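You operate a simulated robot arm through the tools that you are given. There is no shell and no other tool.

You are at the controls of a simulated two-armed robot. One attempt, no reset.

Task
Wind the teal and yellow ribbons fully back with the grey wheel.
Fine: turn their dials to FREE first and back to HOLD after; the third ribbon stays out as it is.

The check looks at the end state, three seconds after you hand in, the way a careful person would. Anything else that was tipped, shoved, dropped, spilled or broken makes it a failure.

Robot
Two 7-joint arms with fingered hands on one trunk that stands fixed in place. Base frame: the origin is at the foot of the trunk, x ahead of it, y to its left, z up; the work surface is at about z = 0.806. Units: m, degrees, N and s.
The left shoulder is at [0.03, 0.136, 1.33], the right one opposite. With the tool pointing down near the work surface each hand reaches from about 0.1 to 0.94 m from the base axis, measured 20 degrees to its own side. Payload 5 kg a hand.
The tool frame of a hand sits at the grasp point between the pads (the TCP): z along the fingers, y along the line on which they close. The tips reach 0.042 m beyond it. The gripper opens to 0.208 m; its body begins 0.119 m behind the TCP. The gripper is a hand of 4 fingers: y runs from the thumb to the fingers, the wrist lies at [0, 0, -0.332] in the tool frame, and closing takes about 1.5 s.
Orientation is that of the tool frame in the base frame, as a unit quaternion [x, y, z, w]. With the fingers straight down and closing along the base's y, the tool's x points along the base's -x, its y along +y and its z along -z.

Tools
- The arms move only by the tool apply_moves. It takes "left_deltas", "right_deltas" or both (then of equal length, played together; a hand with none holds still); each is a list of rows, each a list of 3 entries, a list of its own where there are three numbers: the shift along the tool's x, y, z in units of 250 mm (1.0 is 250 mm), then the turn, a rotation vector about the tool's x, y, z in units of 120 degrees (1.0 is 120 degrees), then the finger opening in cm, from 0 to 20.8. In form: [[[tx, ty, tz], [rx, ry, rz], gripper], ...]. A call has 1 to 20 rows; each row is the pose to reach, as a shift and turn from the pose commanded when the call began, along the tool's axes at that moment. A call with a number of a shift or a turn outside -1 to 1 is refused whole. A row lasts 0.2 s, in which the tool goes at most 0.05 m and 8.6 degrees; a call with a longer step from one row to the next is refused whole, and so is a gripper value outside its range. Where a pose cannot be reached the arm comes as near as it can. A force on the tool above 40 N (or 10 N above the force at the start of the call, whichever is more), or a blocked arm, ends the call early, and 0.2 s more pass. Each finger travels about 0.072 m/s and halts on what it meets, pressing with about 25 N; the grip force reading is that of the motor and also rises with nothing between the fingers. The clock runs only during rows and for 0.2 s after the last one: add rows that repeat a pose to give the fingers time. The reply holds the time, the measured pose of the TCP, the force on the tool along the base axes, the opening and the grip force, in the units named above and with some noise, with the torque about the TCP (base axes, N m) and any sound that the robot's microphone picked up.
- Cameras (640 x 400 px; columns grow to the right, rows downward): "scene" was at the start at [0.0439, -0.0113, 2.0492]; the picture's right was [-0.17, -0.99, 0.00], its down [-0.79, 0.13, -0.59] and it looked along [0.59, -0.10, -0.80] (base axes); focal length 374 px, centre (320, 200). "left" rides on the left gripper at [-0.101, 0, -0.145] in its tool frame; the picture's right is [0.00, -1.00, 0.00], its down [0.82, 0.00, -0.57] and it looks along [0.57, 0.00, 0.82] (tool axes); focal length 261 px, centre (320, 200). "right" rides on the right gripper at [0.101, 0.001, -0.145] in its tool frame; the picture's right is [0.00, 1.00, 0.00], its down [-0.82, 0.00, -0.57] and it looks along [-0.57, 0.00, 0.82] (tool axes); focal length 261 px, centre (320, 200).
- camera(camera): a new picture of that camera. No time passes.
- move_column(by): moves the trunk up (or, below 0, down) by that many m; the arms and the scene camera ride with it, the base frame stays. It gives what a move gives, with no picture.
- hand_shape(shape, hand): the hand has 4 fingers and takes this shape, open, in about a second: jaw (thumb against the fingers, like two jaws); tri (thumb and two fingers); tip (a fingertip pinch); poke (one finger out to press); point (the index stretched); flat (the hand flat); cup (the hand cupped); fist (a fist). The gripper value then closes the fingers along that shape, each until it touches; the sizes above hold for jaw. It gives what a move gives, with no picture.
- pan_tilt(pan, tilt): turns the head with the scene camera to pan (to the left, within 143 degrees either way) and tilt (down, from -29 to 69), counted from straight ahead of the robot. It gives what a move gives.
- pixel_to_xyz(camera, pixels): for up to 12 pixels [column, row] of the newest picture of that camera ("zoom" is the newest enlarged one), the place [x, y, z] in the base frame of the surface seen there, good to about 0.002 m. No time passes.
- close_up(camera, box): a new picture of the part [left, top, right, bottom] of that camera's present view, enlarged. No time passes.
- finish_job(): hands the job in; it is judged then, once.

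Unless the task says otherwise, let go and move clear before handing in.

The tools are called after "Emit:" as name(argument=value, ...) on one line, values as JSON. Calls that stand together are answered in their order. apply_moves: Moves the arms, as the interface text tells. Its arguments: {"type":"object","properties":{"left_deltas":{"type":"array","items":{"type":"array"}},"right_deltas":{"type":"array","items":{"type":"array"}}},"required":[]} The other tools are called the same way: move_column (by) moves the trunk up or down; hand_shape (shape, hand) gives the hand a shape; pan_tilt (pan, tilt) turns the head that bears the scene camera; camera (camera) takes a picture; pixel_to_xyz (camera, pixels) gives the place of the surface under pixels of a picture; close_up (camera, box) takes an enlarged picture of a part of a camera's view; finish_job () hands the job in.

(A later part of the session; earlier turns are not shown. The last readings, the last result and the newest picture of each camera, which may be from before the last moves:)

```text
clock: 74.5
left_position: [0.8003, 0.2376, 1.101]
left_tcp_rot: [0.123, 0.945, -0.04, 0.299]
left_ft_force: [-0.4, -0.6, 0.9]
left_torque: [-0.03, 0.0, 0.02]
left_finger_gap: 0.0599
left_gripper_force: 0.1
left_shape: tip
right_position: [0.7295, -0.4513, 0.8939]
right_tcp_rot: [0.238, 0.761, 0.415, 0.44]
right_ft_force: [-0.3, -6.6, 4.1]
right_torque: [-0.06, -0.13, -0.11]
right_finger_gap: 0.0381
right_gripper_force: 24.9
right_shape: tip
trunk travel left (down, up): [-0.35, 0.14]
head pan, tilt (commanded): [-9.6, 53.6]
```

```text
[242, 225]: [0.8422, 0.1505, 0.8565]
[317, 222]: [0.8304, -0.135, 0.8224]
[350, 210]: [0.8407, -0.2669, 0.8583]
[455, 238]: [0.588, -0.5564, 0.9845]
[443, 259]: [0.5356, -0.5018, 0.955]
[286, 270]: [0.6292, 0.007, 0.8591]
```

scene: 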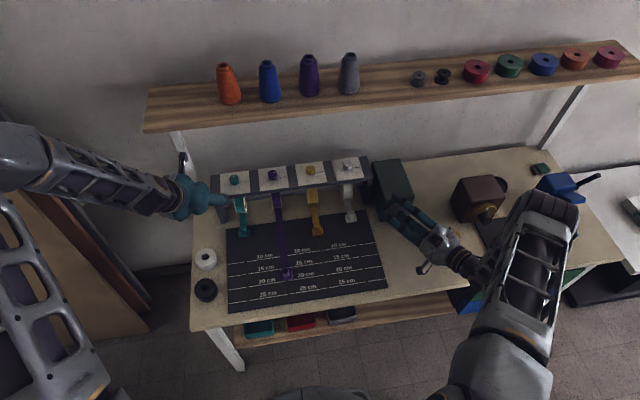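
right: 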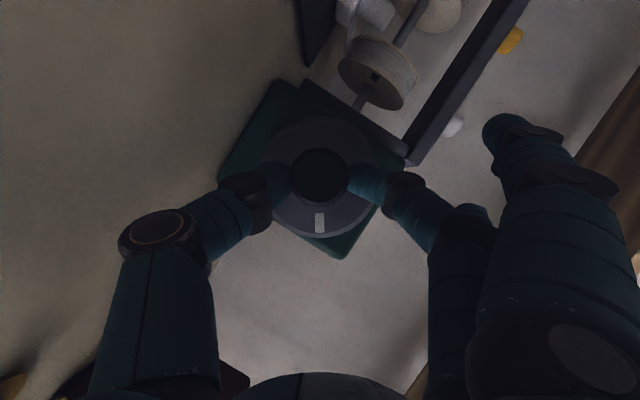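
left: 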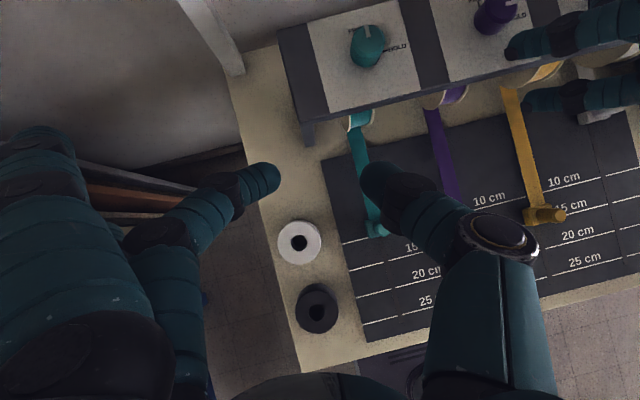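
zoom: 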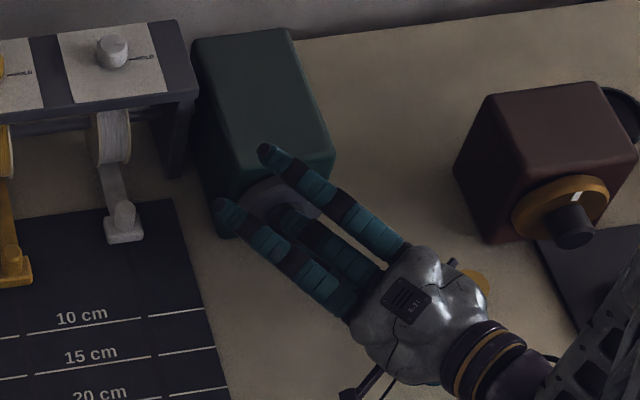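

The small yellow spool is ~12 cm from the thumb, and teal looks level with silver; yellow still needs about 3.5-4 cm (≈19°). I'll open and swing back -57° for a new grip.

Emit:
apply_moves(right_deltas=[[[0, 0, 0], [0, 0, 0], 7.5], [[0, 0, 0], [0, 0, 0], 7.5], [[0, 0, 0], [0, 0, 0], 7.5], [[0.0002, 0.005, 0.0001], [0.0198, 0, -0.0343], 7.5], [[0.0007, 0.0099, 0.0004], [0.0396, 0, -0.0686], 7.5], [[0.0016, 0.0148, 0.0009], [0.0594, 0, -0.1028], 7.5], [[0.0028, 0.0195, 0.0016], [0.0792, 0, -0.1371], 7.5], [[0.0044, 0.0242, 0.0025], [0.099, 0, -0.1714], 7.5], [[0.0063, 0.0286, 0.0036], [0.1188, 0, -0.2057], 7.5], [[0.0085, 0.0329, 0.0049], [0.1385, 0, -0.24], 7.5], [[0.011, 0.0369, 0.0064], [0.1583, 0, -0.2742], 7.5], [[0.0138, 0.0407, 0.008], [0.1781, 0, -0.3085], 7.5], [[0.0169, 0.0442, 0.0097], [0.1979, 0, -0.3428], 7.5], [[0.0201, 0.0474, 0.0116], [0.2177, 0, -0.3771], 7.5], [[0.0237, 0.0503, 0.0137], [0.2375, 0, -0.4114], 7.5], [[0.0237, 0.0503, 0.0137], [0.2375, 0, -0.4114], 7.5]])

Emit:
camera(camera="right")

Emit:
close_up(camera="scene", box=[210, 150, 430, 300])

```text
clock: 77.9
left_position: [0.8016, 0.2374, 1.1002]
left_tcp_rot: [0.122, 0.946, -0.038, 0.299]
left_ft_force: [0.1, -0.3, 0.9]
left_torque: [0.0, -0.04, 0.04]
left_finger_gap: 0.0597
left_gripper_force: 0.1
left_shape: tip
right_position: [0.7291, -0.44, 0.9002]
right_tcp_rot: [-0.001, 0.866, 0.001, 0.5]
right_ft_force: [0.0, -0.8, 0.1]
right_torque: [-0.02, 0.0, 0.03]
right_finger_gap: 0.0745
right_gripper_force: 0.1
right_shape: tip
trunk travel left (down, up): [-0.35, 0.14]
head pan, tilt (commanded): [-9.6, 53.6]
```

```text
taken
```

right: 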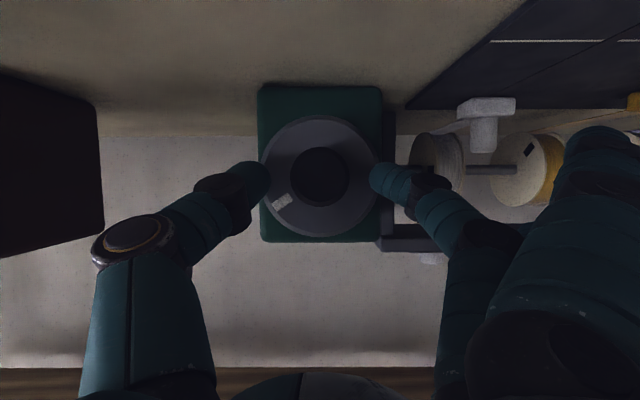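

```text
2.67 times, centred on (320, 225) of scene
```

zoom: 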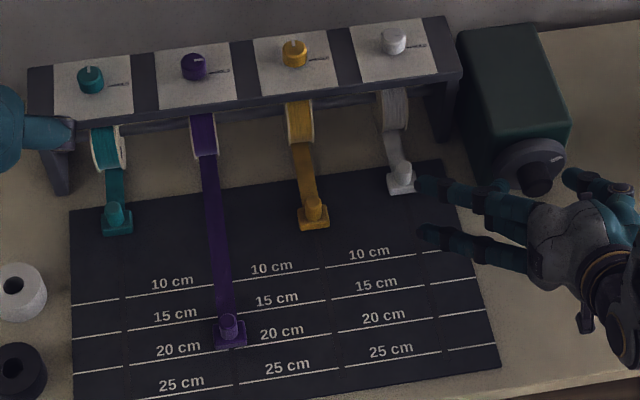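

The wheel held its position. Let me measure the teal, yellow and silver clips precisely in close-ups before the next bite.

Emit:
close_up(camera="scene", box=[225, 190, 265, 250])

Emit:
close_up(camera="scene", box=[295, 185, 365, 245])

Emit:
pixel_to_xyz(camera="scene", pixels=[[242, 222], [242, 234], [317, 220], [317, 231], [349, 206], [350, 218]])

```text
6.67 times, centred on (245, 220) of scene
```

zoom: 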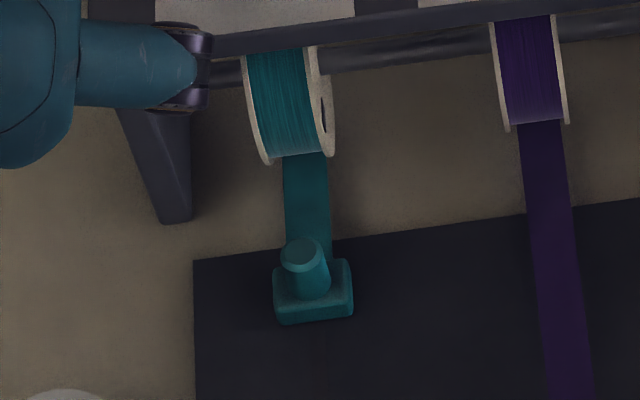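

```text
6.67 times, centred on (330, 215) of scene
```

zoom: 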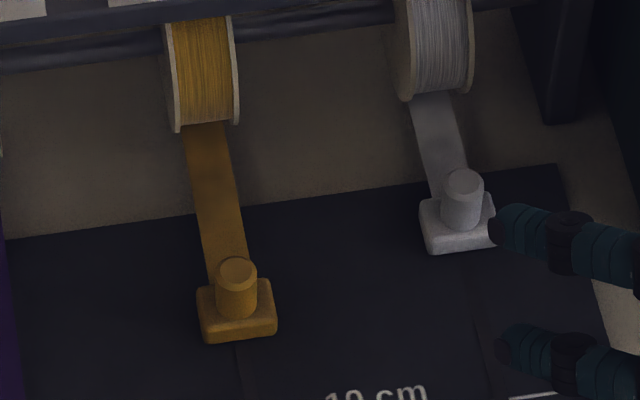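

```text
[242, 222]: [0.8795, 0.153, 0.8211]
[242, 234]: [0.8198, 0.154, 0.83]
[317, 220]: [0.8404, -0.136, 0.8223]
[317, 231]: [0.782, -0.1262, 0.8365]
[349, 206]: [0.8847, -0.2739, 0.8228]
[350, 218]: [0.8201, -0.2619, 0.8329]
```

Teal's clip is now level with silver's (both 72 px past the mat edge), i.e. fully back; yellow needs about 3.8 cm more (≈19°). I'll grip the knob and turn +18°.

Emit:
apply_moves(right_deltas=[[[0, 0, 0], [0, 0, 0], 2.5], [[0, 0, 0], [0, 0, 0], 2.5], [[0, 0, 0], [0, 0, 0], 2.5], [[0, 0, 0], [0, 0, 0], 2.5], [[0, 0, 0], [0, 0, 0], 2.5], [[0.0001, -0.0031, 0], [-0.0125, 0, 0.02165], 2.5], [[0.0003, -0.0063, 0.0002], [-0.025, 0, 0.0433], 2.5], [[0.0006, -0.0094, 0.0004], [-0.0375, 0, 0.06495], 2.5], [[0.0011, -0.0125, 0.0007], [-0.05, 0, 0.0866], 2.5], [[0.0018, -0.0155, 0.001], [-0.0625, 0, 0.10825], 2.5], [[0.0025, -0.0185, 0.0015], [-0.075, 0, 0.1299], 2.5], [[0.0025, -0.0185, 0.0015], [-0.075, 0, 0.1299], 2.5]])

Emit:
close_up(camera="scene", box=[295, 185, 365, 245])

Emit:
close_up(camera="scene", box=[210, 150, 430, 300])

```text
clock: 80.5
left_position: [0.8003, 0.2402, 1.1016]
left_tcp_rot: [0.122, 0.946, -0.039, 0.299]
left_ft_force: [1.0, 0.5, -0.1]
left_torque: [-0.01, 0.0, 0.0]
left_finger_gap: 0.06
left_gripper_force: 0.1
left_shape: tip
right_position: [0.7314, -0.4441, 0.8999]
right_tcp_rot: [0.079, 0.855, 0.136, 0.493]
right_ft_force: [-0.2, -1.2, 2.4]
right_torque: [-0.01, -0.04, -0.02]
right_finger_gap: 0.0378
right_gripper_force: 25.5
right_shape: tip
trunk travel left (down, up): [-0.35, 0.14]
head pan, tilt (commanded): [-9.6, 53.6]
```

```text
6.67 times, centred on (330, 215) of scene
```

zoom: 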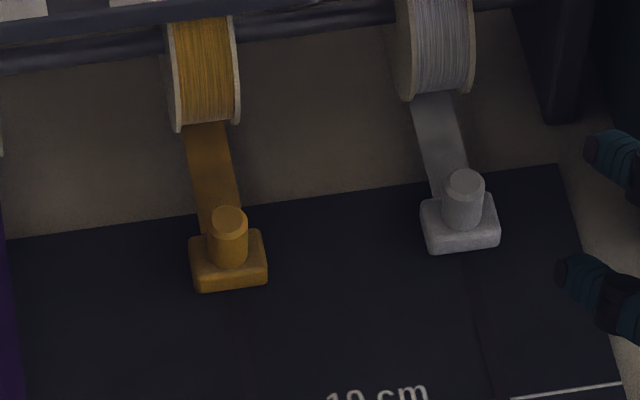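

```text
2.67 times, centred on (320, 225) of scene
```

zoom: 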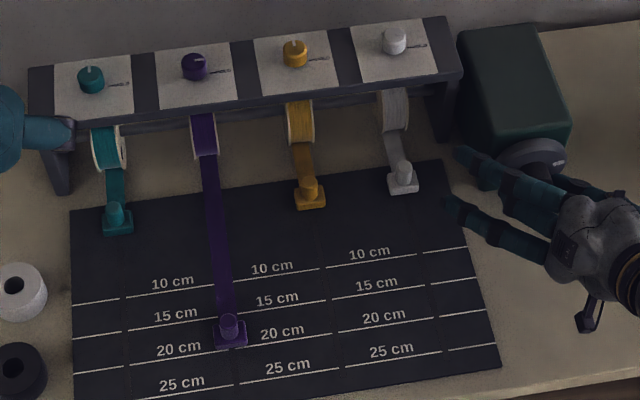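

Yellow is about 7 mm short now (83 vs 72 px from the mat edge). I'll turn 9° more to bring it fully to its stop.

Emit:
apply_moves(right_deltas=[[[0.0001, -0.0031, 0], [-0.0125, 0, 0.02165], 2.5], [[0.0003, -0.0063, 0.0002], [-0.025, 0, 0.0433], 2.5], [[0.0006, -0.0094, 0.0004], [-0.0375, 0, 0.06495], 2.5], [[0.0006, -0.0094, 0.0004], [-0.0375, 0, 0.06495], 2.5]])

Emit:
close_up(camera="scene", box=[295, 185, 365, 245])

Emit:
close_up(camera="scene", box=[225, 190, 265, 250])

```text
clock: 81.5
left_position: [0.8015, 0.2385, 1.0999]
left_tcp_rot: [0.122, 0.945, -0.039, 0.299]
left_ft_force: [0.1, -0.1, -0.1]
left_torque: [-0.03, 0.0, -0.03]
left_finger_gap: 0.0599
left_gripper_force: 0.0
left_shape: tip
right_position: [0.7296, -0.447, 0.8993]
right_tcp_rot: [0.116, 0.842, 0.203, 0.487]
right_ft_force: [0.7, -4.6, 0.8]
right_torque: [-0.05, -0.04, -0.1]
right_finger_gap: 0.0374
right_gripper_force: 25.2
right_shape: tip
trunk travel left (down, up): [-0.35, 0.14]
head pan, tilt (commanded): [-9.6, 53.6]
```

```text
6.67 times, centred on (330, 215) of scene
```

zoom: 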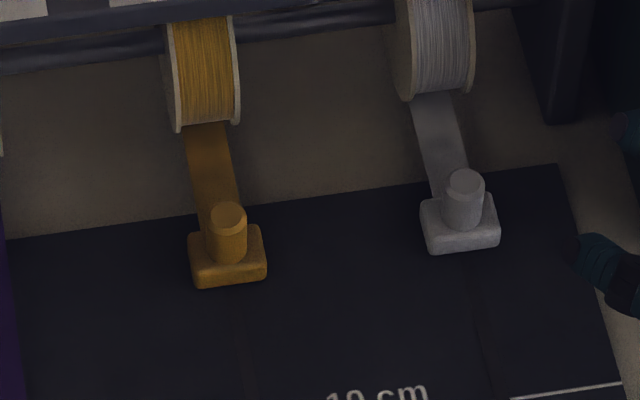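

```text
6.67 times, centred on (245, 220) of scene
```

zoom: 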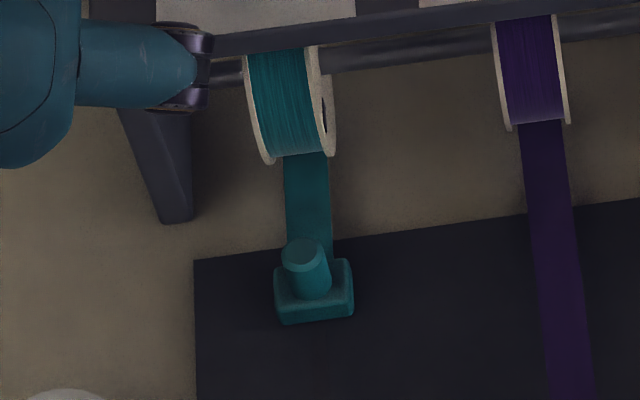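

Yellow moved only slightly in the last 9°, so it appears to be at its stop. I'll measure all clip positions to confirm.

Emit:
close_up(camera="scene", box=[295, 185, 365, 245])

Emit:
pixel_to_xyz(camera="zoom", pixels=[[228, 213], [464, 181], [228, 270], [462, 236], [228, 280], [462, 246], [205, 262], [440, 230]])

Emit:
close_up(camera="scene", box=[225, 190, 265, 250])

Emit:
pixel_to_xyz(camera="zoom", pixels=[[302, 252], [315, 305], [315, 318], [290, 300]])

Emit:
camera(camera="right")

```text
6.67 times, centred on (330, 215) of scene
```

zoom: 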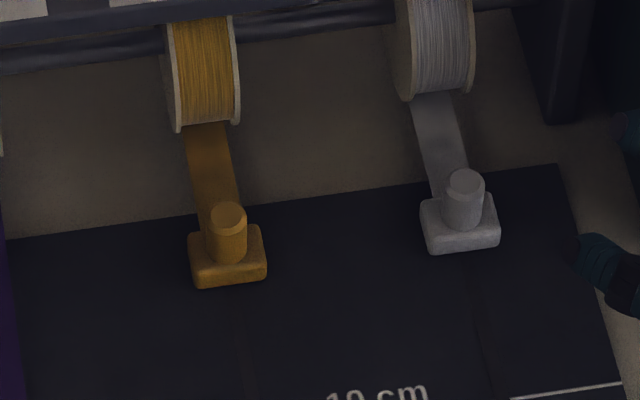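

```text
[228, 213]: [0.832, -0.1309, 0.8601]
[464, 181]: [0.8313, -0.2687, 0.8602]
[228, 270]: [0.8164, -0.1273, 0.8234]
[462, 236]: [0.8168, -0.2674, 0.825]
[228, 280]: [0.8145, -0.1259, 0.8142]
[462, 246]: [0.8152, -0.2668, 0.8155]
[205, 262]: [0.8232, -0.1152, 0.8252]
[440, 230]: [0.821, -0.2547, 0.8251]
```

```text
6.67 times, centred on (245, 220) of scene
```

zoom: 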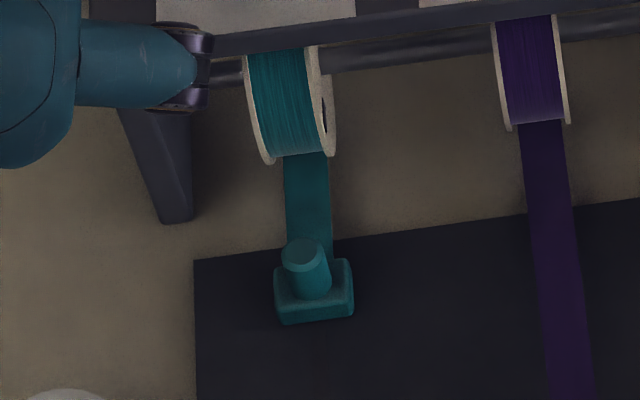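

```text
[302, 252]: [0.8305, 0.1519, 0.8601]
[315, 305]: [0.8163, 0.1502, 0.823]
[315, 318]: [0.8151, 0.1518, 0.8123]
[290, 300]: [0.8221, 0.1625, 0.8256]
```

```text
taken
```

right: 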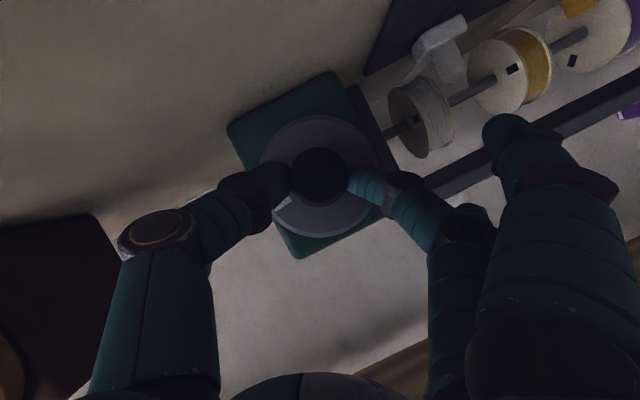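

All three clips match (teal 0.831, yellow 0.832, silver 0.831 pin x), so both ribbons are fully back. I'll release the knob, retract and level the hand.

Emit:
apply_moves(right_deltas=[[[0, 0, 0], [0, 0, 0], 7.5], [[0, 0, 0], [0, 0, 0], 7.5], [[0, 0, 0], [0, 0, 0], 7.5], [[0, 0, -0.05], [0, 0, 0], 7.5], [[0, 0, -0.1], [0, 0, 0], 7.5], [[0, 0, -0.18], [0, 0, 0], 7.5], [[0, 0, -0.26], [0, 0, 0], 7.5], [[0, 0, -0.34], [0, 0, 0], 7.5]])

Emit:
camera(camera="scene")

```text
clock: 83.3
left_position: [0.7998, 0.2401, 1.101]
left_tcp_rot: [0.121, 0.945, -0.038, 0.3]
left_ft_force: [-0.9, 0.4, -0.1]
left_torque: [-0.02, -0.02, 0.01]
left_finger_gap: 0.0601
left_gripper_force: 0.0
left_shape: tip
right_position: [0.6578, -0.4642, 0.9358]
right_tcp_rot: [0.115, 0.842, 0.203, 0.487]
right_ft_force: [-0.1, -0.1, 0.2]
right_torque: [-0.01, -0.02, -0.02]
right_finger_gap: 0.0745
right_gripper_force: 0.1
right_shape: tip
trunk travel left (down, up): [-0.35, 0.14]
head pan, tilt (commanded): [-9.6, 53.6]
```

```text
taken
```

scene: 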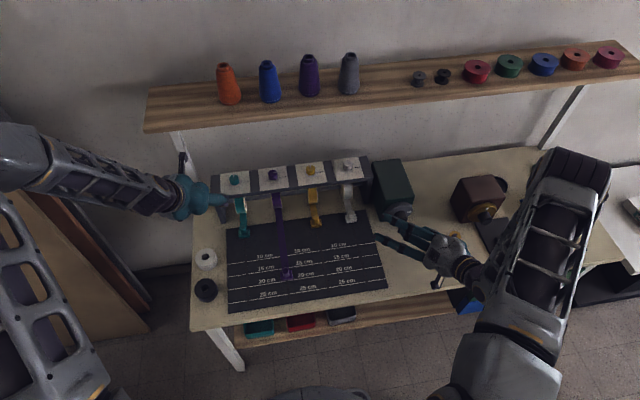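

Both ribbons stay back after release. Now I'll raise and level the right hand away from the wheel.

Emit:
apply_moves(right_deltas=[[[-0.033, 0.049, -0.0637], [0.0188, 0, -0.0325], 6], [[-0.0663, 0.098, -0.1273], [0.0375, 0, -0.065], 6], [[-0.0995, 0.147, -0.191], [0.0563, 0, -0.0974], 6], [[-0.1327, 0.196, -0.2547], [0.075, 0, -0.1299], 6], [[-0.1658, 0.245, -0.3183], [0.0938, 0, -0.1624], 6], [[-0.199, 0.294, -0.382], [0.1125, 0, -0.1949], 6], [[-0.199, 0.294, -0.382], [0.1125, 0, -0.1949], 6]])

```text
clock: 84.9
left_position: [0.8002, 0.2387, 1.0999]
left_tcp_rot: [0.122, 0.946, -0.038, 0.299]
left_ft_force: [0.5, -0.4, 0.2]
left_torque: [0.03, 0.01, 0.03]
left_finger_gap: 0.06
left_gripper_force: 0.1
left_shape: tip
right_position: [0.6004, -0.4407, 1.0484]
right_tcp_rot: [-0.001, 0.866, 0.001, 0.5]
right_ft_force: [0.1, -0.9, -0.2]
right_torque: [0.02, -0.07, 0.06]
right_finger_gap: 0.0608
right_gripper_force: 0.1
right_shape: tip
trunk travel left (down, up): [-0.35, 0.14]
head pan, tilt (commanded): [-9.6, 53.6]
```

Right hand is level and clear. Next the left hand goes back to the teal dial, this time starting from +30° yaw.

Emit:
apply_moves(left_deltas=[[[-0.0433, -0.0384, 0.0554], [-0.027, 0, -0.0383], 6], [[-0.0865, -0.0768, 0.1108], [-0.054, 0, -0.0767], 6], [[-0.1298, -0.1151, 0.1661], [-0.081, 0, -0.115], 6], [[-0.173, -0.1535, 0.2215], [-0.108, 0, -0.1533], 6], [[-0.2163, -0.1919, 0.2769], [-0.1349, 0, -0.1916], 6], [[-0.2595, -0.2303, 0.3323], [-0.1619, 0, -0.23], 6], [[-0.3028, -0.2686, 0.3876], [-0.1889, 0, -0.2683], 6], [[-0.346, -0.307, 0.443], [-0.2159, 0, -0.3066], 6], [[-0.346, -0.307, 0.443], [-0.2159, 0, -0.3066], 6]])

Emit:
camera(camera="left")

Emit:
camera(camera="scene")

```text
clock: 86.9
left_position: [0.9105, 0.13, 1.061]
left_tcp_rot: [-0.249, 0.92, 0.078, 0.291]
left_ft_force: [0.2, 0.4, -0.2]
left_torque: [0.03, -0.05, 0.02]
left_finger_gap: 0.0601
left_gripper_force: 0.0
left_shape: tip
right_position: [0.5977, -0.4426, 1.0498]
right_tcp_rot: [-0.001, 0.866, 0.002, 0.5]
right_ft_force: [0.0, -0.8, 0.5]
right_torque: [0.0, -0.04, 0.01]
right_finger_gap: 0.0604
right_gripper_force: 0.0
right_shape: tip
trunk travel left (down, up): [-0.35, 0.14]
head pan, tilt (commanded): [-9.6, 53.6]
```

```text
taken
```

left: 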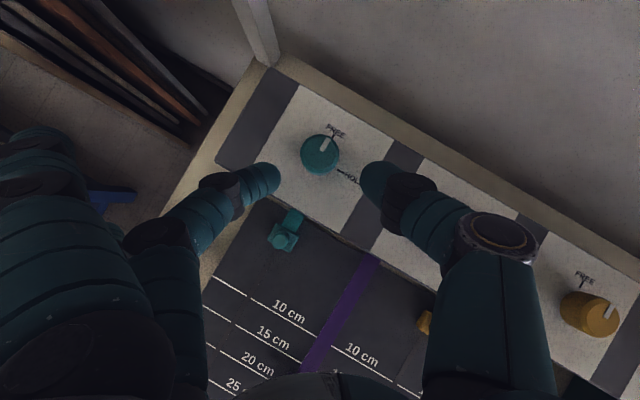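

```text
taken
```

scene: 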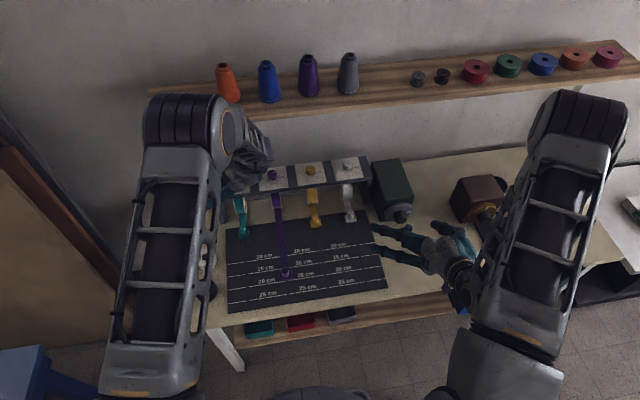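

Teal's dial sits between the fingers, pointing to FREE. I'll zoom in on the yellow dial from this view as a check too.

Emit:
close_up(camera="left", box=[540, 250, 640, 350])

Emit:
close_up(camera="left", box=[220, 90, 420, 220])

Emit:
close_up(camera="scene", box=[292, 155, 332, 185])

```text
4.00 times, centred on (590, 300) of left
```

zoom: 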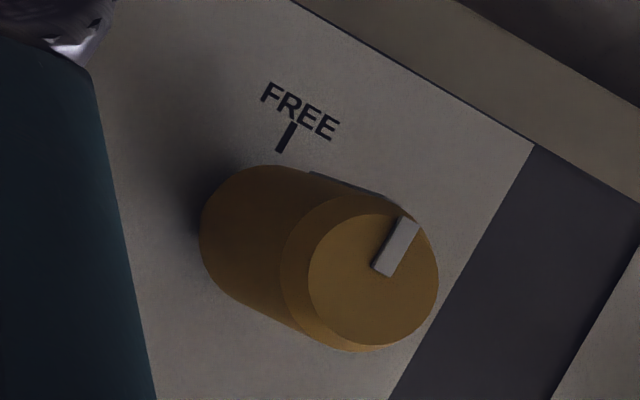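

```text
3.08 times, centred on (320, 155) of left
```

zoom: 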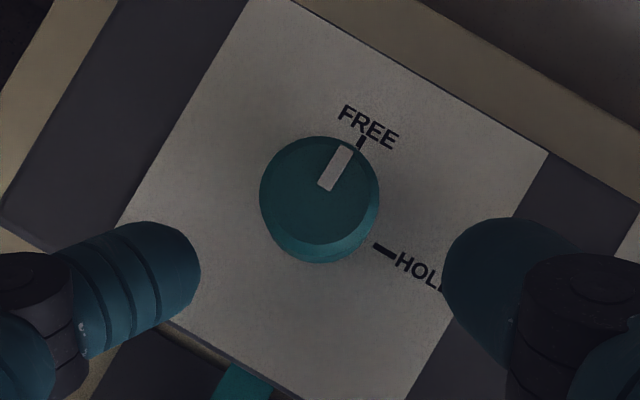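

```text
13.33 times, centred on (312, 170) of scene
```

zoom: 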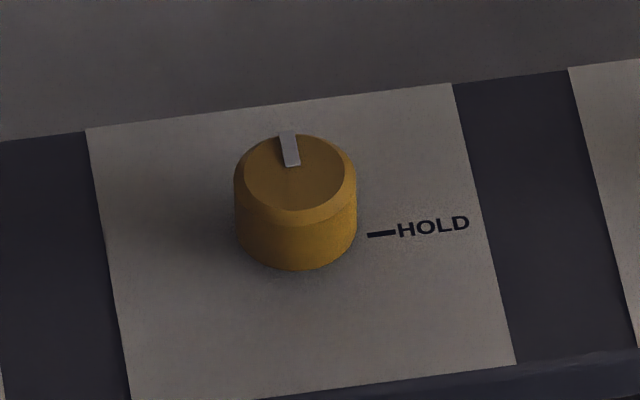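

Yellow is properly at FREE. The yellow panel looks shifted by ~6 zoomed px compared with the start, so I'll compare other references to see whether the rack moved or just the camera swayed.

Emit:
close_up(camera="scene", box=[254, 160, 294, 190])

Emit:
close_up(camera="scene", box=[190, 140, 430, 310])

Emit:
pixel_to_xyz(camera="scene", pixels=[[311, 169], [348, 166], [272, 173]])

```text
13.33 times, centred on (274, 175) of scene
```

zoom: 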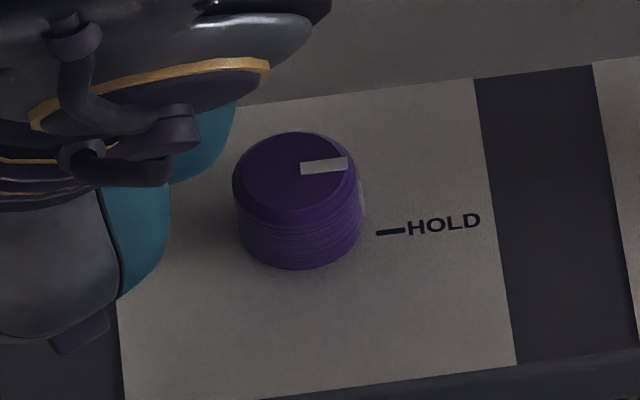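

```text
2.35 times, centred on (310, 225) of scene
```

zoom: 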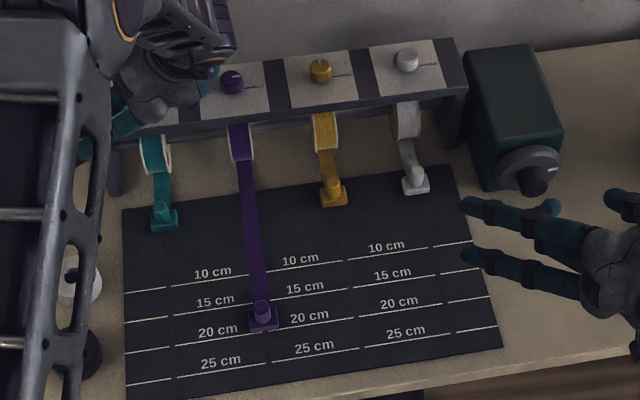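

```text
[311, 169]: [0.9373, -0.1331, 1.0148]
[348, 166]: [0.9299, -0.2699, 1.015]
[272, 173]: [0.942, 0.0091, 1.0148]
```

Emit:
close_up(camera="scene", box=[360, 150, 430, 230])

Emit:
close_up(camera="scene", box=[360, 140, 520, 280])

```text
5.00 times, centred on (395, 190) of scene
```

zoom: 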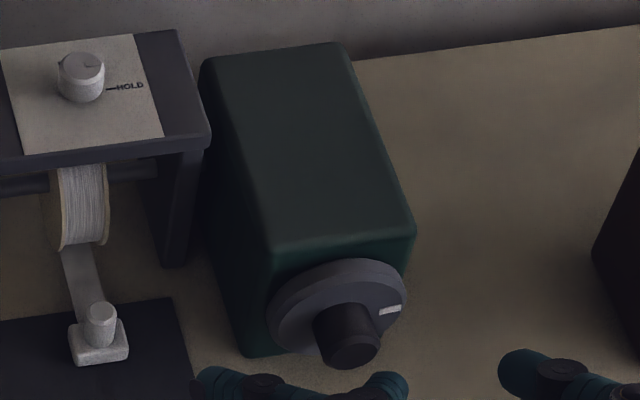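

```text
2.86 times, centred on (440, 210) of scene
```

zoom: 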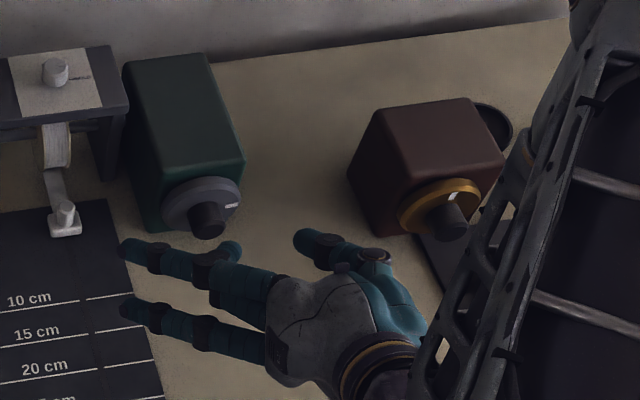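

All references (box, mat, rack) shifted equally, so it's only camera sway. Now I'll insert the left hand on the teal dial and close.

Emit:
apply_moves(left_deltas=[[[0, 0, 0.04], [0, 0, 0], 6], [[0, 0, 0.08], [0, 0, 0], 6], [[0, 0, 0.12], [0, 0, 0], 6], [[0, 0, 0.16], [0, 0, 0], 6], [[0, 0, 0.16], [0, 0, 0], 6], [[0, 0, 0.16], [0, 0, 0], 2], [[0, 0, 0.16], [0, 0, 0], 2], [[0, 0, 0.16], [0, 0, 0], 2], [[0, 0, 0.16], [0, 0, 0], 2], [[0, 0, 0.16], [0, 0, 0], 2]])

Emit:
close_up(camera="left", box=[220, 110, 420, 240])

```text
clock: 89.1
left_position: [0.9303, 0.1427, 1.0266]
left_tcp_rot: [-0.249, 0.92, 0.078, 0.291]
left_ft_force: [2.2, -2.8, -1.5]
left_torque: [-0.08, -0.03, -0.01]
left_finger_gap: 0.027
left_gripper_force: 25.1
left_shape: tip
right_position: [0.5987, -0.442, 1.0488]
right_tcp_rot: [-0.001, 0.866, 0.002, 0.5]
right_ft_force: [0.2, 0.5, 0.6]
right_torque: [0.0, -0.03, 0.02]
right_finger_gap: 0.0603
right_gripper_force: 0.0
right_shape: tip
trunk travel left (down, up): [-0.35, 0.14]
head pan, tilt (commanded): [-9.6, 53.6]
```

```text
3.08 times, centred on (320, 175) of left
```

zoom: 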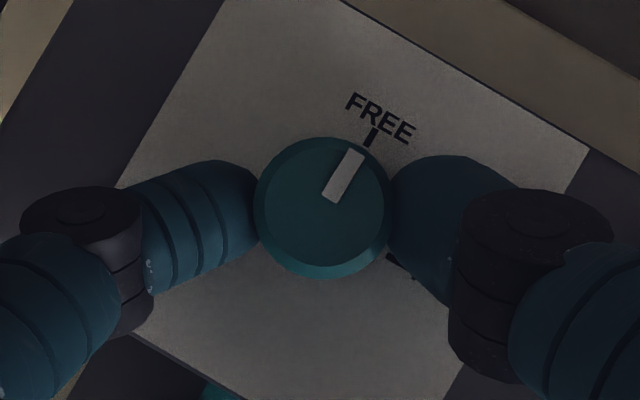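

Gripped at 25 N. Turning teal -45° back toward HOLD.

Emit:
apply_moves(left_deltas=[[[-0.0001, 0.0045, 0.0001], [0.018, 0, 0.0256], 2], [[-0.0005, 0.009, 0.0003], [0.036, 0, 0.0511], 2], [[-0.0011, 0.0135, 0.0008], [0.054, 0, 0.0767], 2], [[-0.0019, 0.0179, 0.0014], [0.072, 0, 0.1022], 2], [[-0.003, 0.0222, 0.0021], [0.09, 0, 0.1278], 2], [[-0.0043, 0.0264, 0.003], [0.1079, 0, 0.1533], 2], [[-0.0058, 0.0306, 0.0041], [0.1259, 0, 0.1789], 2], [[-0.0076, 0.0346, 0.0053], [0.1439, 0, 0.2044], 2], [[-0.0095, 0.0384, 0.0067], [0.1619, 0, 0.23], 2], [[-0.0117, 0.0421, 0.0082], [0.1799, 0, 0.2555], 2], [[-0.014, 0.0456, 0.0099], [0.1979, 0, 0.2811], 2], [[-0.0165, 0.0489, 0.0117], [0.2159, 0, 0.3066], 2], [[-0.0165, 0.0489, 0.0117], [0.2159, 0, 0.3066], 2]])

Emit:
close_up(camera="left", box=[220, 110, 420, 240])

```text
clock: 91.9
left_position: [0.9296, 0.1559, 1.0273]
left_tcp_rot: [0.123, 0.945, -0.038, 0.299]
left_ft_force: [-3.7, -2.9, -3.0]
left_torque: [-0.03, 0.11, -0.04]
left_finger_gap: 0.0269
left_gripper_force: 24.7
left_shape: tip
right_position: [0.6006, -0.4419, 1.0504]
right_tcp_rot: [-0.001, 0.866, 0.002, 0.5]
right_ft_force: [-0.5, 0.5, -0.9]
right_torque: [0.04, -0.01, 0.05]
right_finger_gap: 0.0604
right_gripper_force: 0.1
right_shape: tip
trunk travel left (down, up): [-0.35, 0.14]
head pan, tilt (commanded): [-9.6, 53.6]
```

```text
3.08 times, centred on (320, 175) of left
```

zoom: 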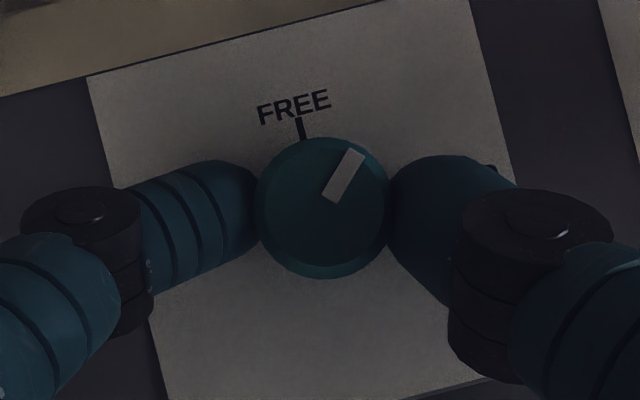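

Halfway. I'll open, swing back +45° around the dial, grip again and turn the second -45°.

Emit:
apply_moves(left_deltas=[[[0, 0, 0], [0, 0, 0], 6], [[0, 0, 0], [0, 0, 0], 6], [[0, 0, 0], [0, 0, 0], 6], [[-0.0001, -0.0045, 0.0001], [-0.018, 0, -0.0256], 6], [[-0.0005, -0.009, 0.0003], [-0.036, 0, -0.0511], 6], [[-0.0011, -0.0135, 0.0008], [-0.054, 0, -0.0767], 6], [[-0.0019, -0.0179, 0.0014], [-0.072, 0, -0.1022], 6], [[-0.003, -0.0222, 0.0021], [-0.09, 0, -0.1278], 6], [[-0.0043, -0.0264, 0.003], [-0.1079, 0, -0.1533], 6], [[-0.0058, -0.0306, 0.0041], [-0.1259, 0, -0.1789], 6], [[-0.0076, -0.0346, 0.0053], [-0.1439, 0, -0.2044], 6], [[-0.0095, -0.0384, 0.0067], [-0.1619, 0, -0.23], 6], [[-0.0117, -0.0421, 0.0082], [-0.1799, 0, -0.2555], 6], [[-0.014, -0.0456, 0.0099], [-0.1979, 0, -0.2811], 6], [[-0.0165, -0.0489, 0.0117], [-0.2159, 0, -0.3066], 6], [[-0.0165, -0.0489, 0.0117], [-0.2159, 0, -0.3066], 6]])

Emit:
close_up(camera="left", box=[220, 110, 420, 240])

```text
clock: 95.3
left_position: [0.9319, 0.1411, 1.0283]
left_tcp_rot: [-0.249, 0.92, 0.079, 0.291]
left_ft_force: [-0.8, 0.2, -0.4]
left_torque: [-0.03, -0.01, 0.01]
left_finger_gap: 0.0597
left_gripper_force: 0.1
left_shape: tip
right_position: [0.5997, -0.4407, 1.0489]
right_tcp_rot: [-0.001, 0.866, 0.001, 0.5]
right_ft_force: [0.5, 0.4, -0.4]
right_torque: [-0.03, 0.01, -0.01]
right_finger_gap: 0.0604
right_gripper_force: 0.0
right_shape: tip
trunk travel left (down, up): [-0.35, 0.14]
head pan, tilt (commanded): [-9.6, 53.6]
```

```text
3.08 times, centred on (320, 175) of left
```

zoom: 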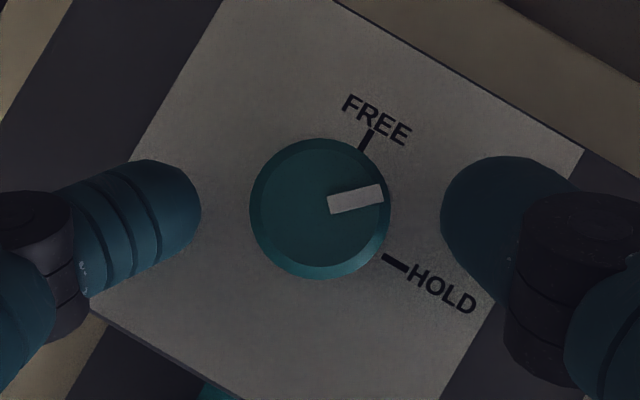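

The pointer is midway. Gripping and turning the remaining -45°.

Emit:
apply_moves(left_deltas=[[[0, 0, 0], [0, 0, 0], 2], [[0, 0, 0], [0, 0, 0], 2], [[0, 0, 0], [0, 0, 0], 2], [[0, 0, 0], [0, 0, 0], 2], [[0, 0, 0], [0, 0, 0], 2], [[-0.0001, 0.0045, 0.0001], [0.018, 0, 0.0256], 2], [[-0.0005, 0.009, 0.0003], [0.036, 0, 0.0511], 2], [[-0.0011, 0.0135, 0.0008], [0.054, 0, 0.0767], 2], [[-0.0019, 0.0179, 0.0014], [0.072, 0, 0.1022], 2], [[-0.003, 0.0222, 0.0021], [0.09, 0, 0.1278], 2], [[-0.0043, 0.0264, 0.003], [0.1079, 0, 0.1533], 2], [[-0.0058, 0.0306, 0.0041], [0.1259, 0, 0.1789], 2], [[-0.0076, 0.0346, 0.0053], [0.1439, 0, 0.2044], 2], [[-0.0095, 0.0384, 0.0067], [0.1619, 0, 0.23], 2], [[-0.0117, 0.0421, 0.0082], [0.1799, 0, 0.2555], 2], [[-0.014, 0.0456, 0.0099], [0.1979, 0, 0.2811], 2], [[-0.0165, 0.0489, 0.0117], [0.2159, 0, 0.3066], 2], [[-0.0165, 0.0489, 0.0117], [0.2159, 0, 0.3066], 2]])

Emit:
close_up(camera="left", box=[220, 110, 420, 240])

```text
clock: 99.1
left_position: [0.9303, 0.1556, 1.0277]
left_tcp_rot: [0.122, 0.946, -0.039, 0.299]
left_ft_force: [7.8, -5.3, 1.4]
left_torque: [-0.1, -0.23, -0.04]
left_finger_gap: 0.0283
left_gripper_force: 25.2
left_shape: tip
right_position: [0.5991, -0.4417, 1.0471]
right_tcp_rot: [0.0, 0.866, 0.001, 0.5]
right_ft_force: [-0.1, -0.1, -0.9]
right_torque: [0.0, 0.01, 0.01]
right_finger_gap: 0.0606
right_gripper_force: 0.1
right_shape: tip
trunk travel left (down, up): [-0.35, 0.14]
head pan, tilt (commanded): [-9.6, 53.6]
```

```text
3.08 times, centred on (320, 175) of left
```

zoom: 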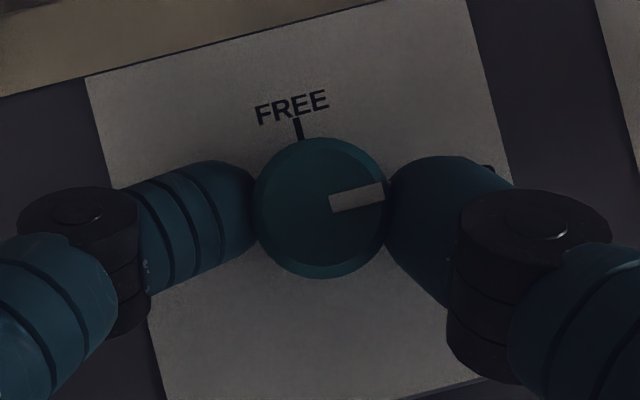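

The pointer is at its original HOLD position in view. I'll open and retract 4 cm to verify.

Emit:
apply_moves(left_deltas=[[[0, 0, 0], [0, 0, 0], 6], [[0, 0, 0], [0, 0, 0], 6], [[0, 0, 0], [0, 0, 0], 6], [[0, 0, -0.04], [0, 0, 0], 6], [[0, 0, -0.08], [0, 0, 0], 6], [[0, 0, -0.12], [0, 0, 0], 6], [[0, 0, -0.16], [0, 0, 0], 6]])

Emit:
close_up(camera="left", box=[220, 90, 420, 220])

```text
clock: 100.7
left_position: [0.9059, 0.1616, 1.0597]
left_tcp_rot: [0.122, 0.945, -0.039, 0.3]
left_ft_force: [0.0, -0.6, 0.1]
left_torque: [0.04, -0.04, -0.01]
left_finger_gap: 0.0597
left_gripper_force: 0.0
left_shape: tip
right_position: [0.5981, -0.442, 1.0506]
right_tcp_rot: [-0.002, 0.866, 0.002, 0.5]
right_ft_force: [0.1, 0.4, -0.7]
right_torque: [-0.02, 0.02, 0.0]
right_finger_gap: 0.0605
right_gripper_force: 0.1
right_shape: tip
trunk travel left (down, up): [-0.35, 0.14]
head pan, tilt (commanded): [-9.6, 53.6]
```

```text
3.08 times, centred on (320, 155) of left
```

zoom: 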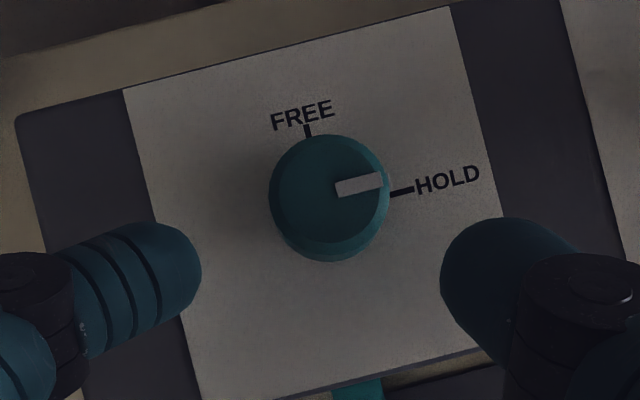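

Teal is back at HOLD. I'll back the left hand out from under the shelf and park it further away.

Emit:
apply_moves(left_deltas=[[[0.058, 0.01, -0.06], [0, 0, 0], 6], [[0.1155, 0.02, -0.12], [0, 0, 0], 6], [[0.173, 0.03, -0.18], [0, 0, 0], 6], [[0.231, 0.04, -0.24], [0, 0, 0], 6], [[0.2925, 0.0915, -0.3565], [0, 0, 0], 6], [[0.354, 0.143, -0.473], [0, 0, 0], 6], [[0.4155, 0.1945, -0.5895], [0, 0, 0], 6], [[0.477, 0.246, -0.706], [0, 0, 0], 6]])

Emit:
close_up(camera="scene", box=[200, 140, 380, 250])

Emit:
camera(camera="scene")

```text
clock: 102.5
left_position: [0.729, 0.2722, 1.1377]
left_tcp_rot: [0.123, 0.945, -0.04, 0.3]
left_ft_force: [-0.7, -0.3, 1.3]
left_torque: [0.06, -0.1, 0.04]
left_finger_gap: 0.0597
left_gripper_force: 0.0
left_shape: tip
right_position: [0.5971, -0.4413, 1.05]
right_tcp_rot: [-0.001, 0.866, 0.001, 0.5]
right_ft_force: [0.0, 0.1, 0.3]
right_torque: [-0.02, 0.03, -0.06]
right_finger_gap: 0.0605
right_gripper_force: 0.1
right_shape: tip
trunk travel left (down, up): [-0.35, 0.14]
head pan, tilt (commanded): [-9.6, 53.6]
```

```text
3.56 times, centred on (290, 195) of scene
```

zoom: 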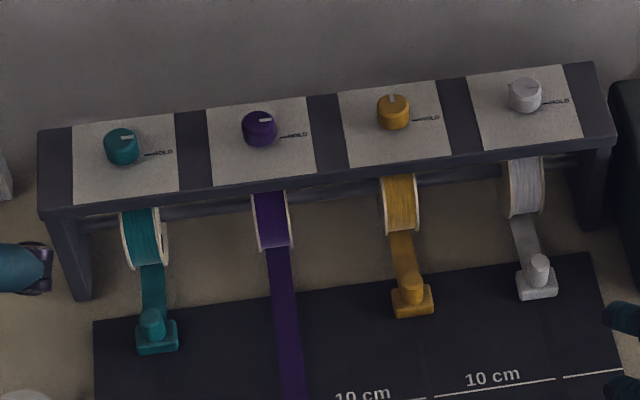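

```text
taken
```

scene: 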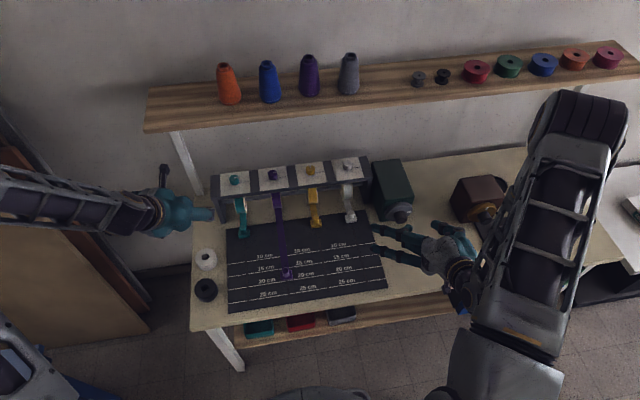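

Teal HOLD, ribbons back, purple unchanged; only yellow's dial remains at FREE. I'll bring the right hand back: first tilt it to 35° from vertical.

Emit:
apply_moves(right_deltas=[[[-0.0494, 0.024, 0.0057], [0, 0.0296, 0], 6], [[-0.0989, 0.048, 0.0114], [0, 0.0592, 0], 6], [[-0.1483, 0.072, 0.0171], [0, 0.0888, 0], 6], [[-0.1977, 0.096, 0.0229], [0, 0.1183, 0], 6], [[-0.2471, 0.12, 0.0286], [0, 0.1479, 0], 6], [[-0.2966, 0.144, 0.0343], [0, 0.1775, 0], 6], [[-0.346, 0.168, 0.04], [0, 0.2071, 0], 6], [[-0.346, 0.168, 0.04], [0, 0.2071, 0], 6]])

Emit:
apply_moves(right_deltas=[[[-0.0309, 0.0589, 0.0237], [-0.0144, 0, -0.0204], 6], [[-0.0619, 0.1179, 0.0475], [-0.0288, 0, -0.0409], 6], [[-0.0928, 0.1768, 0.0712], [-0.0432, 0, -0.0613], 6], [[-0.1237, 0.2357, 0.0949], [-0.0576, 0, -0.0818], 6], [[-0.1547, 0.2947, 0.1187], [-0.072, 0, -0.1022], 6], [[-0.1856, 0.3536, 0.1424], [-0.0864, 0, -0.1226], 6], [[-0.2165, 0.4125, 0.1661], [-0.1008, 0, -0.1431], 6], [[-0.2475, 0.4715, 0.1899], [-0.1151, 0, -0.1635], 6], [[-0.2784, 0.5304, 0.2136], [-0.1295, 0, -0.184], 6], [[-0.3093, 0.5893, 0.2373], [-0.1439, 0, -0.2044], 6], [[-0.3403, 0.6483, 0.2611], [-0.1583, 0, -0.2248], 6], [[-0.3712, 0.7072, 0.2848], [-0.1727, 0, -0.2453], 6], [[-0.4021, 0.7661, 0.3085], [-0.1871, 0, -0.2657], 6], [[-0.4331, 0.8251, 0.3323], [-0.2015, 0, -0.2862], 6], [[-0.464, 0.884, 0.356], [-0.2159, 0, -0.3066], 6], [[-0.464, 0.884, 0.356], [-0.2159, 0, -0.3066], 6]])

Emit:
camera(camera="right")

Emit:
camera(camera="scene")

```text
clock: 104.3
left_position: [0.7318, 0.272, 1.1371]
left_tcp_rot: [0.121, 0.946, -0.038, 0.3]
left_ft_force: [0.4, 0.4, 0.5]
left_torque: [0.05, -0.02, 0.02]
left_finger_gap: 0.0595
left_gripper_force: 0.1
left_shape: tip
right_position: [0.6506, -0.3989, 1.1196]
right_tcp_rot: [0.0, 0.953, 0.001, 0.302]
right_ft_force: [-0.4, -0.4, -0.4]
right_torque: [0.03, -0.06, 0.04]
right_finger_gap: 0.0605
right_gripper_force: 0.0
right_shape: tip
trunk travel left (down, up): [-0.35, 0.14]
head pan, tilt (commanded): [-9.6, 53.6]
```

```text
clock: 107.7
left_position: [0.7307, 0.2721, 1.1365]
left_tcp_rot: [0.121, 0.946, -0.037, 0.299]
left_ft_force: [-0.3, -0.3, -0.2]
left_torque: [-0.02, -0.01, 0.0]
left_finger_gap: 0.0594
left_gripper_force: 0.1
left_shape: tip
right_position: [0.795, -0.1787, 1.1136]
right_tcp_rot: [-0.366, 0.88, 0.117, 0.28]
right_ft_force: [0.4, 0.1, -0.2]
right_torque: [0.04, -0.03, 0.04]
right_finger_gap: 0.0602
right_gripper_force: 0.0
right_shape: tip
trunk travel left (down, up): [-0.35, 0.14]
head pan, tilt (commanded): [-9.6, 53.6]
```

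```text
taken
```

right: 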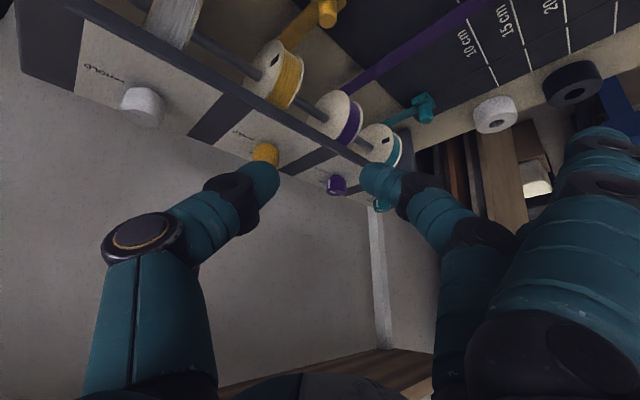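

```text
taken
```

scene: 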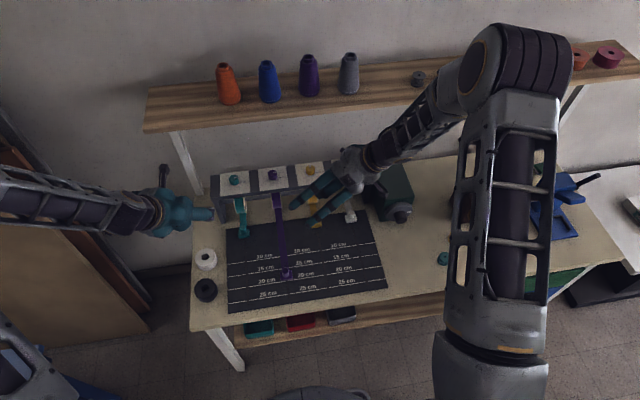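

The right hand is at +45° as before. Moving in to 4 cm short of the yellow dial along the same line I used to withdraw.

Emit:
apply_moves(right_deltas=[[[-0.0418, -0.057, 0.0796], [0, 0, 0], 6], [[-0.0836, -0.114, 0.1592], [0, 0, 0], 6], [[-0.1254, -0.171, 0.2388], [0, 0, 0], 6], [[-0.1672, -0.228, 0.3184], [0, 0, 0], 6], [[-0.209, -0.285, 0.398], [0, 0, 0], 6], [[-0.209, -0.285, 0.398], [0, 0, 0], 6]])

Emit:
camera(camera="right")

Emit:
close_up(camera="right", box=[240, 100, 400, 200])

```text
clock: 109.1
left_position: [0.732, 0.2728, 1.1376]
left_tcp_rot: [0.122, 0.945, -0.038, 0.3]
left_ft_force: [-0.3, -0.5, 1.2]
left_torque: [0.02, -0.02, 0.07]
left_finger_gap: 0.0595
left_gripper_force: 0.0
left_shape: tip
right_position: [0.9159, -0.1569, 1.0643]
right_tcp_rot: [-0.365, 0.88, 0.116, 0.28]
right_ft_force: [-0.4, -0.4, 0.6]
right_torque: [0.02, 0.0, -0.03]
right_finger_gap: 0.0603
right_gripper_force: 0.1
right_shape: tip
trunk travel left (down, up): [-0.35, 0.14]
head pan, tilt (commanded): [-9.6, 53.6]
```

```text
taken
```

right: 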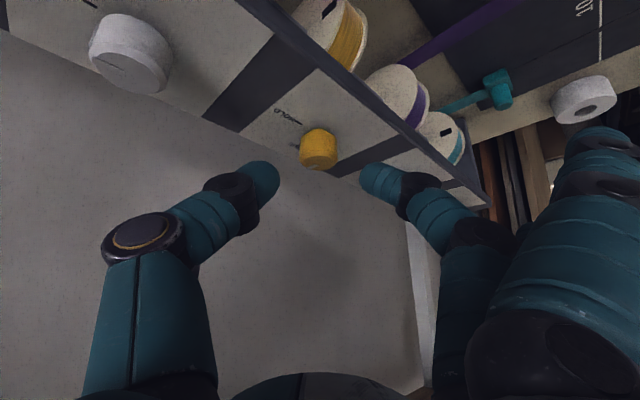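

```text
4.00 times, centred on (320, 150) of right
```

zoom: 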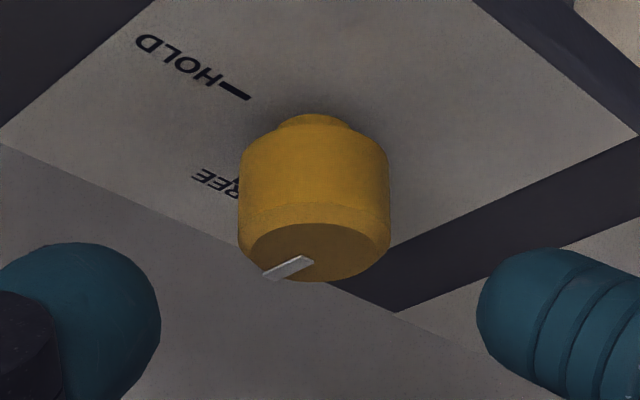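

The dial is centred (column ~318) and the pointer at FREE. Inserting ~4.2 cm and closing.

Emit:
apply_moves(right_deltas=[[[0, 0, 0.043], [0, 0, 0], 6], [[0, 0, 0.086], [0, 0, 0], 6], [[0, 0, 0.129], [0, 0, 0], 6], [[0, 0, 0.172], [0, 0, 0], 6], [[0, 0, 0.172], [0, 0, 0], 6], [[0, 0, 0.172], [0, 0, 0], 2], [[0, 0, 0.172], [0, 0, 0], 2], [[0, 0, 0.172], [0, 0, 0], 2], [[0, 0, 0.172], [0, 0, 0], 2], [[0, 0, 0.172], [0, 0, 0], 2]])

Emit:
close_up(camera="right", box=[200, 80, 480, 260])

```text
clock: 111.3
left_position: [0.7324, 0.2732, 1.1354]
left_tcp_rot: [0.122, 0.946, -0.038, 0.3]
left_ft_force: [0.4, 0.1, 0.0]
left_torque: [-0.01, -0.01, 0.01]
left_finger_gap: 0.0593
left_gripper_force: 0.1
left_shape: tip
right_position: [0.9354, -0.1398, 1.0287]
right_tcp_rot: [-0.367, 0.88, 0.117, 0.279]
right_ft_force: [3.3, -0.3, -0.9]
right_torque: [-0.01, -0.02, 0.0]
right_finger_gap: 0.0271
right_gripper_force: 24.8
right_shape: tip
trunk travel left (down, up): [-0.35, 0.14]
head pan, tilt (commanded): [-9.6, 53.6]
```

```text
2.22 times, centred on (340, 170) of right
```

zoom: 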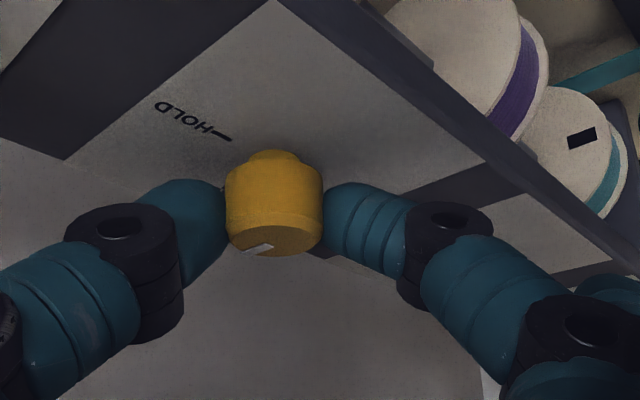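

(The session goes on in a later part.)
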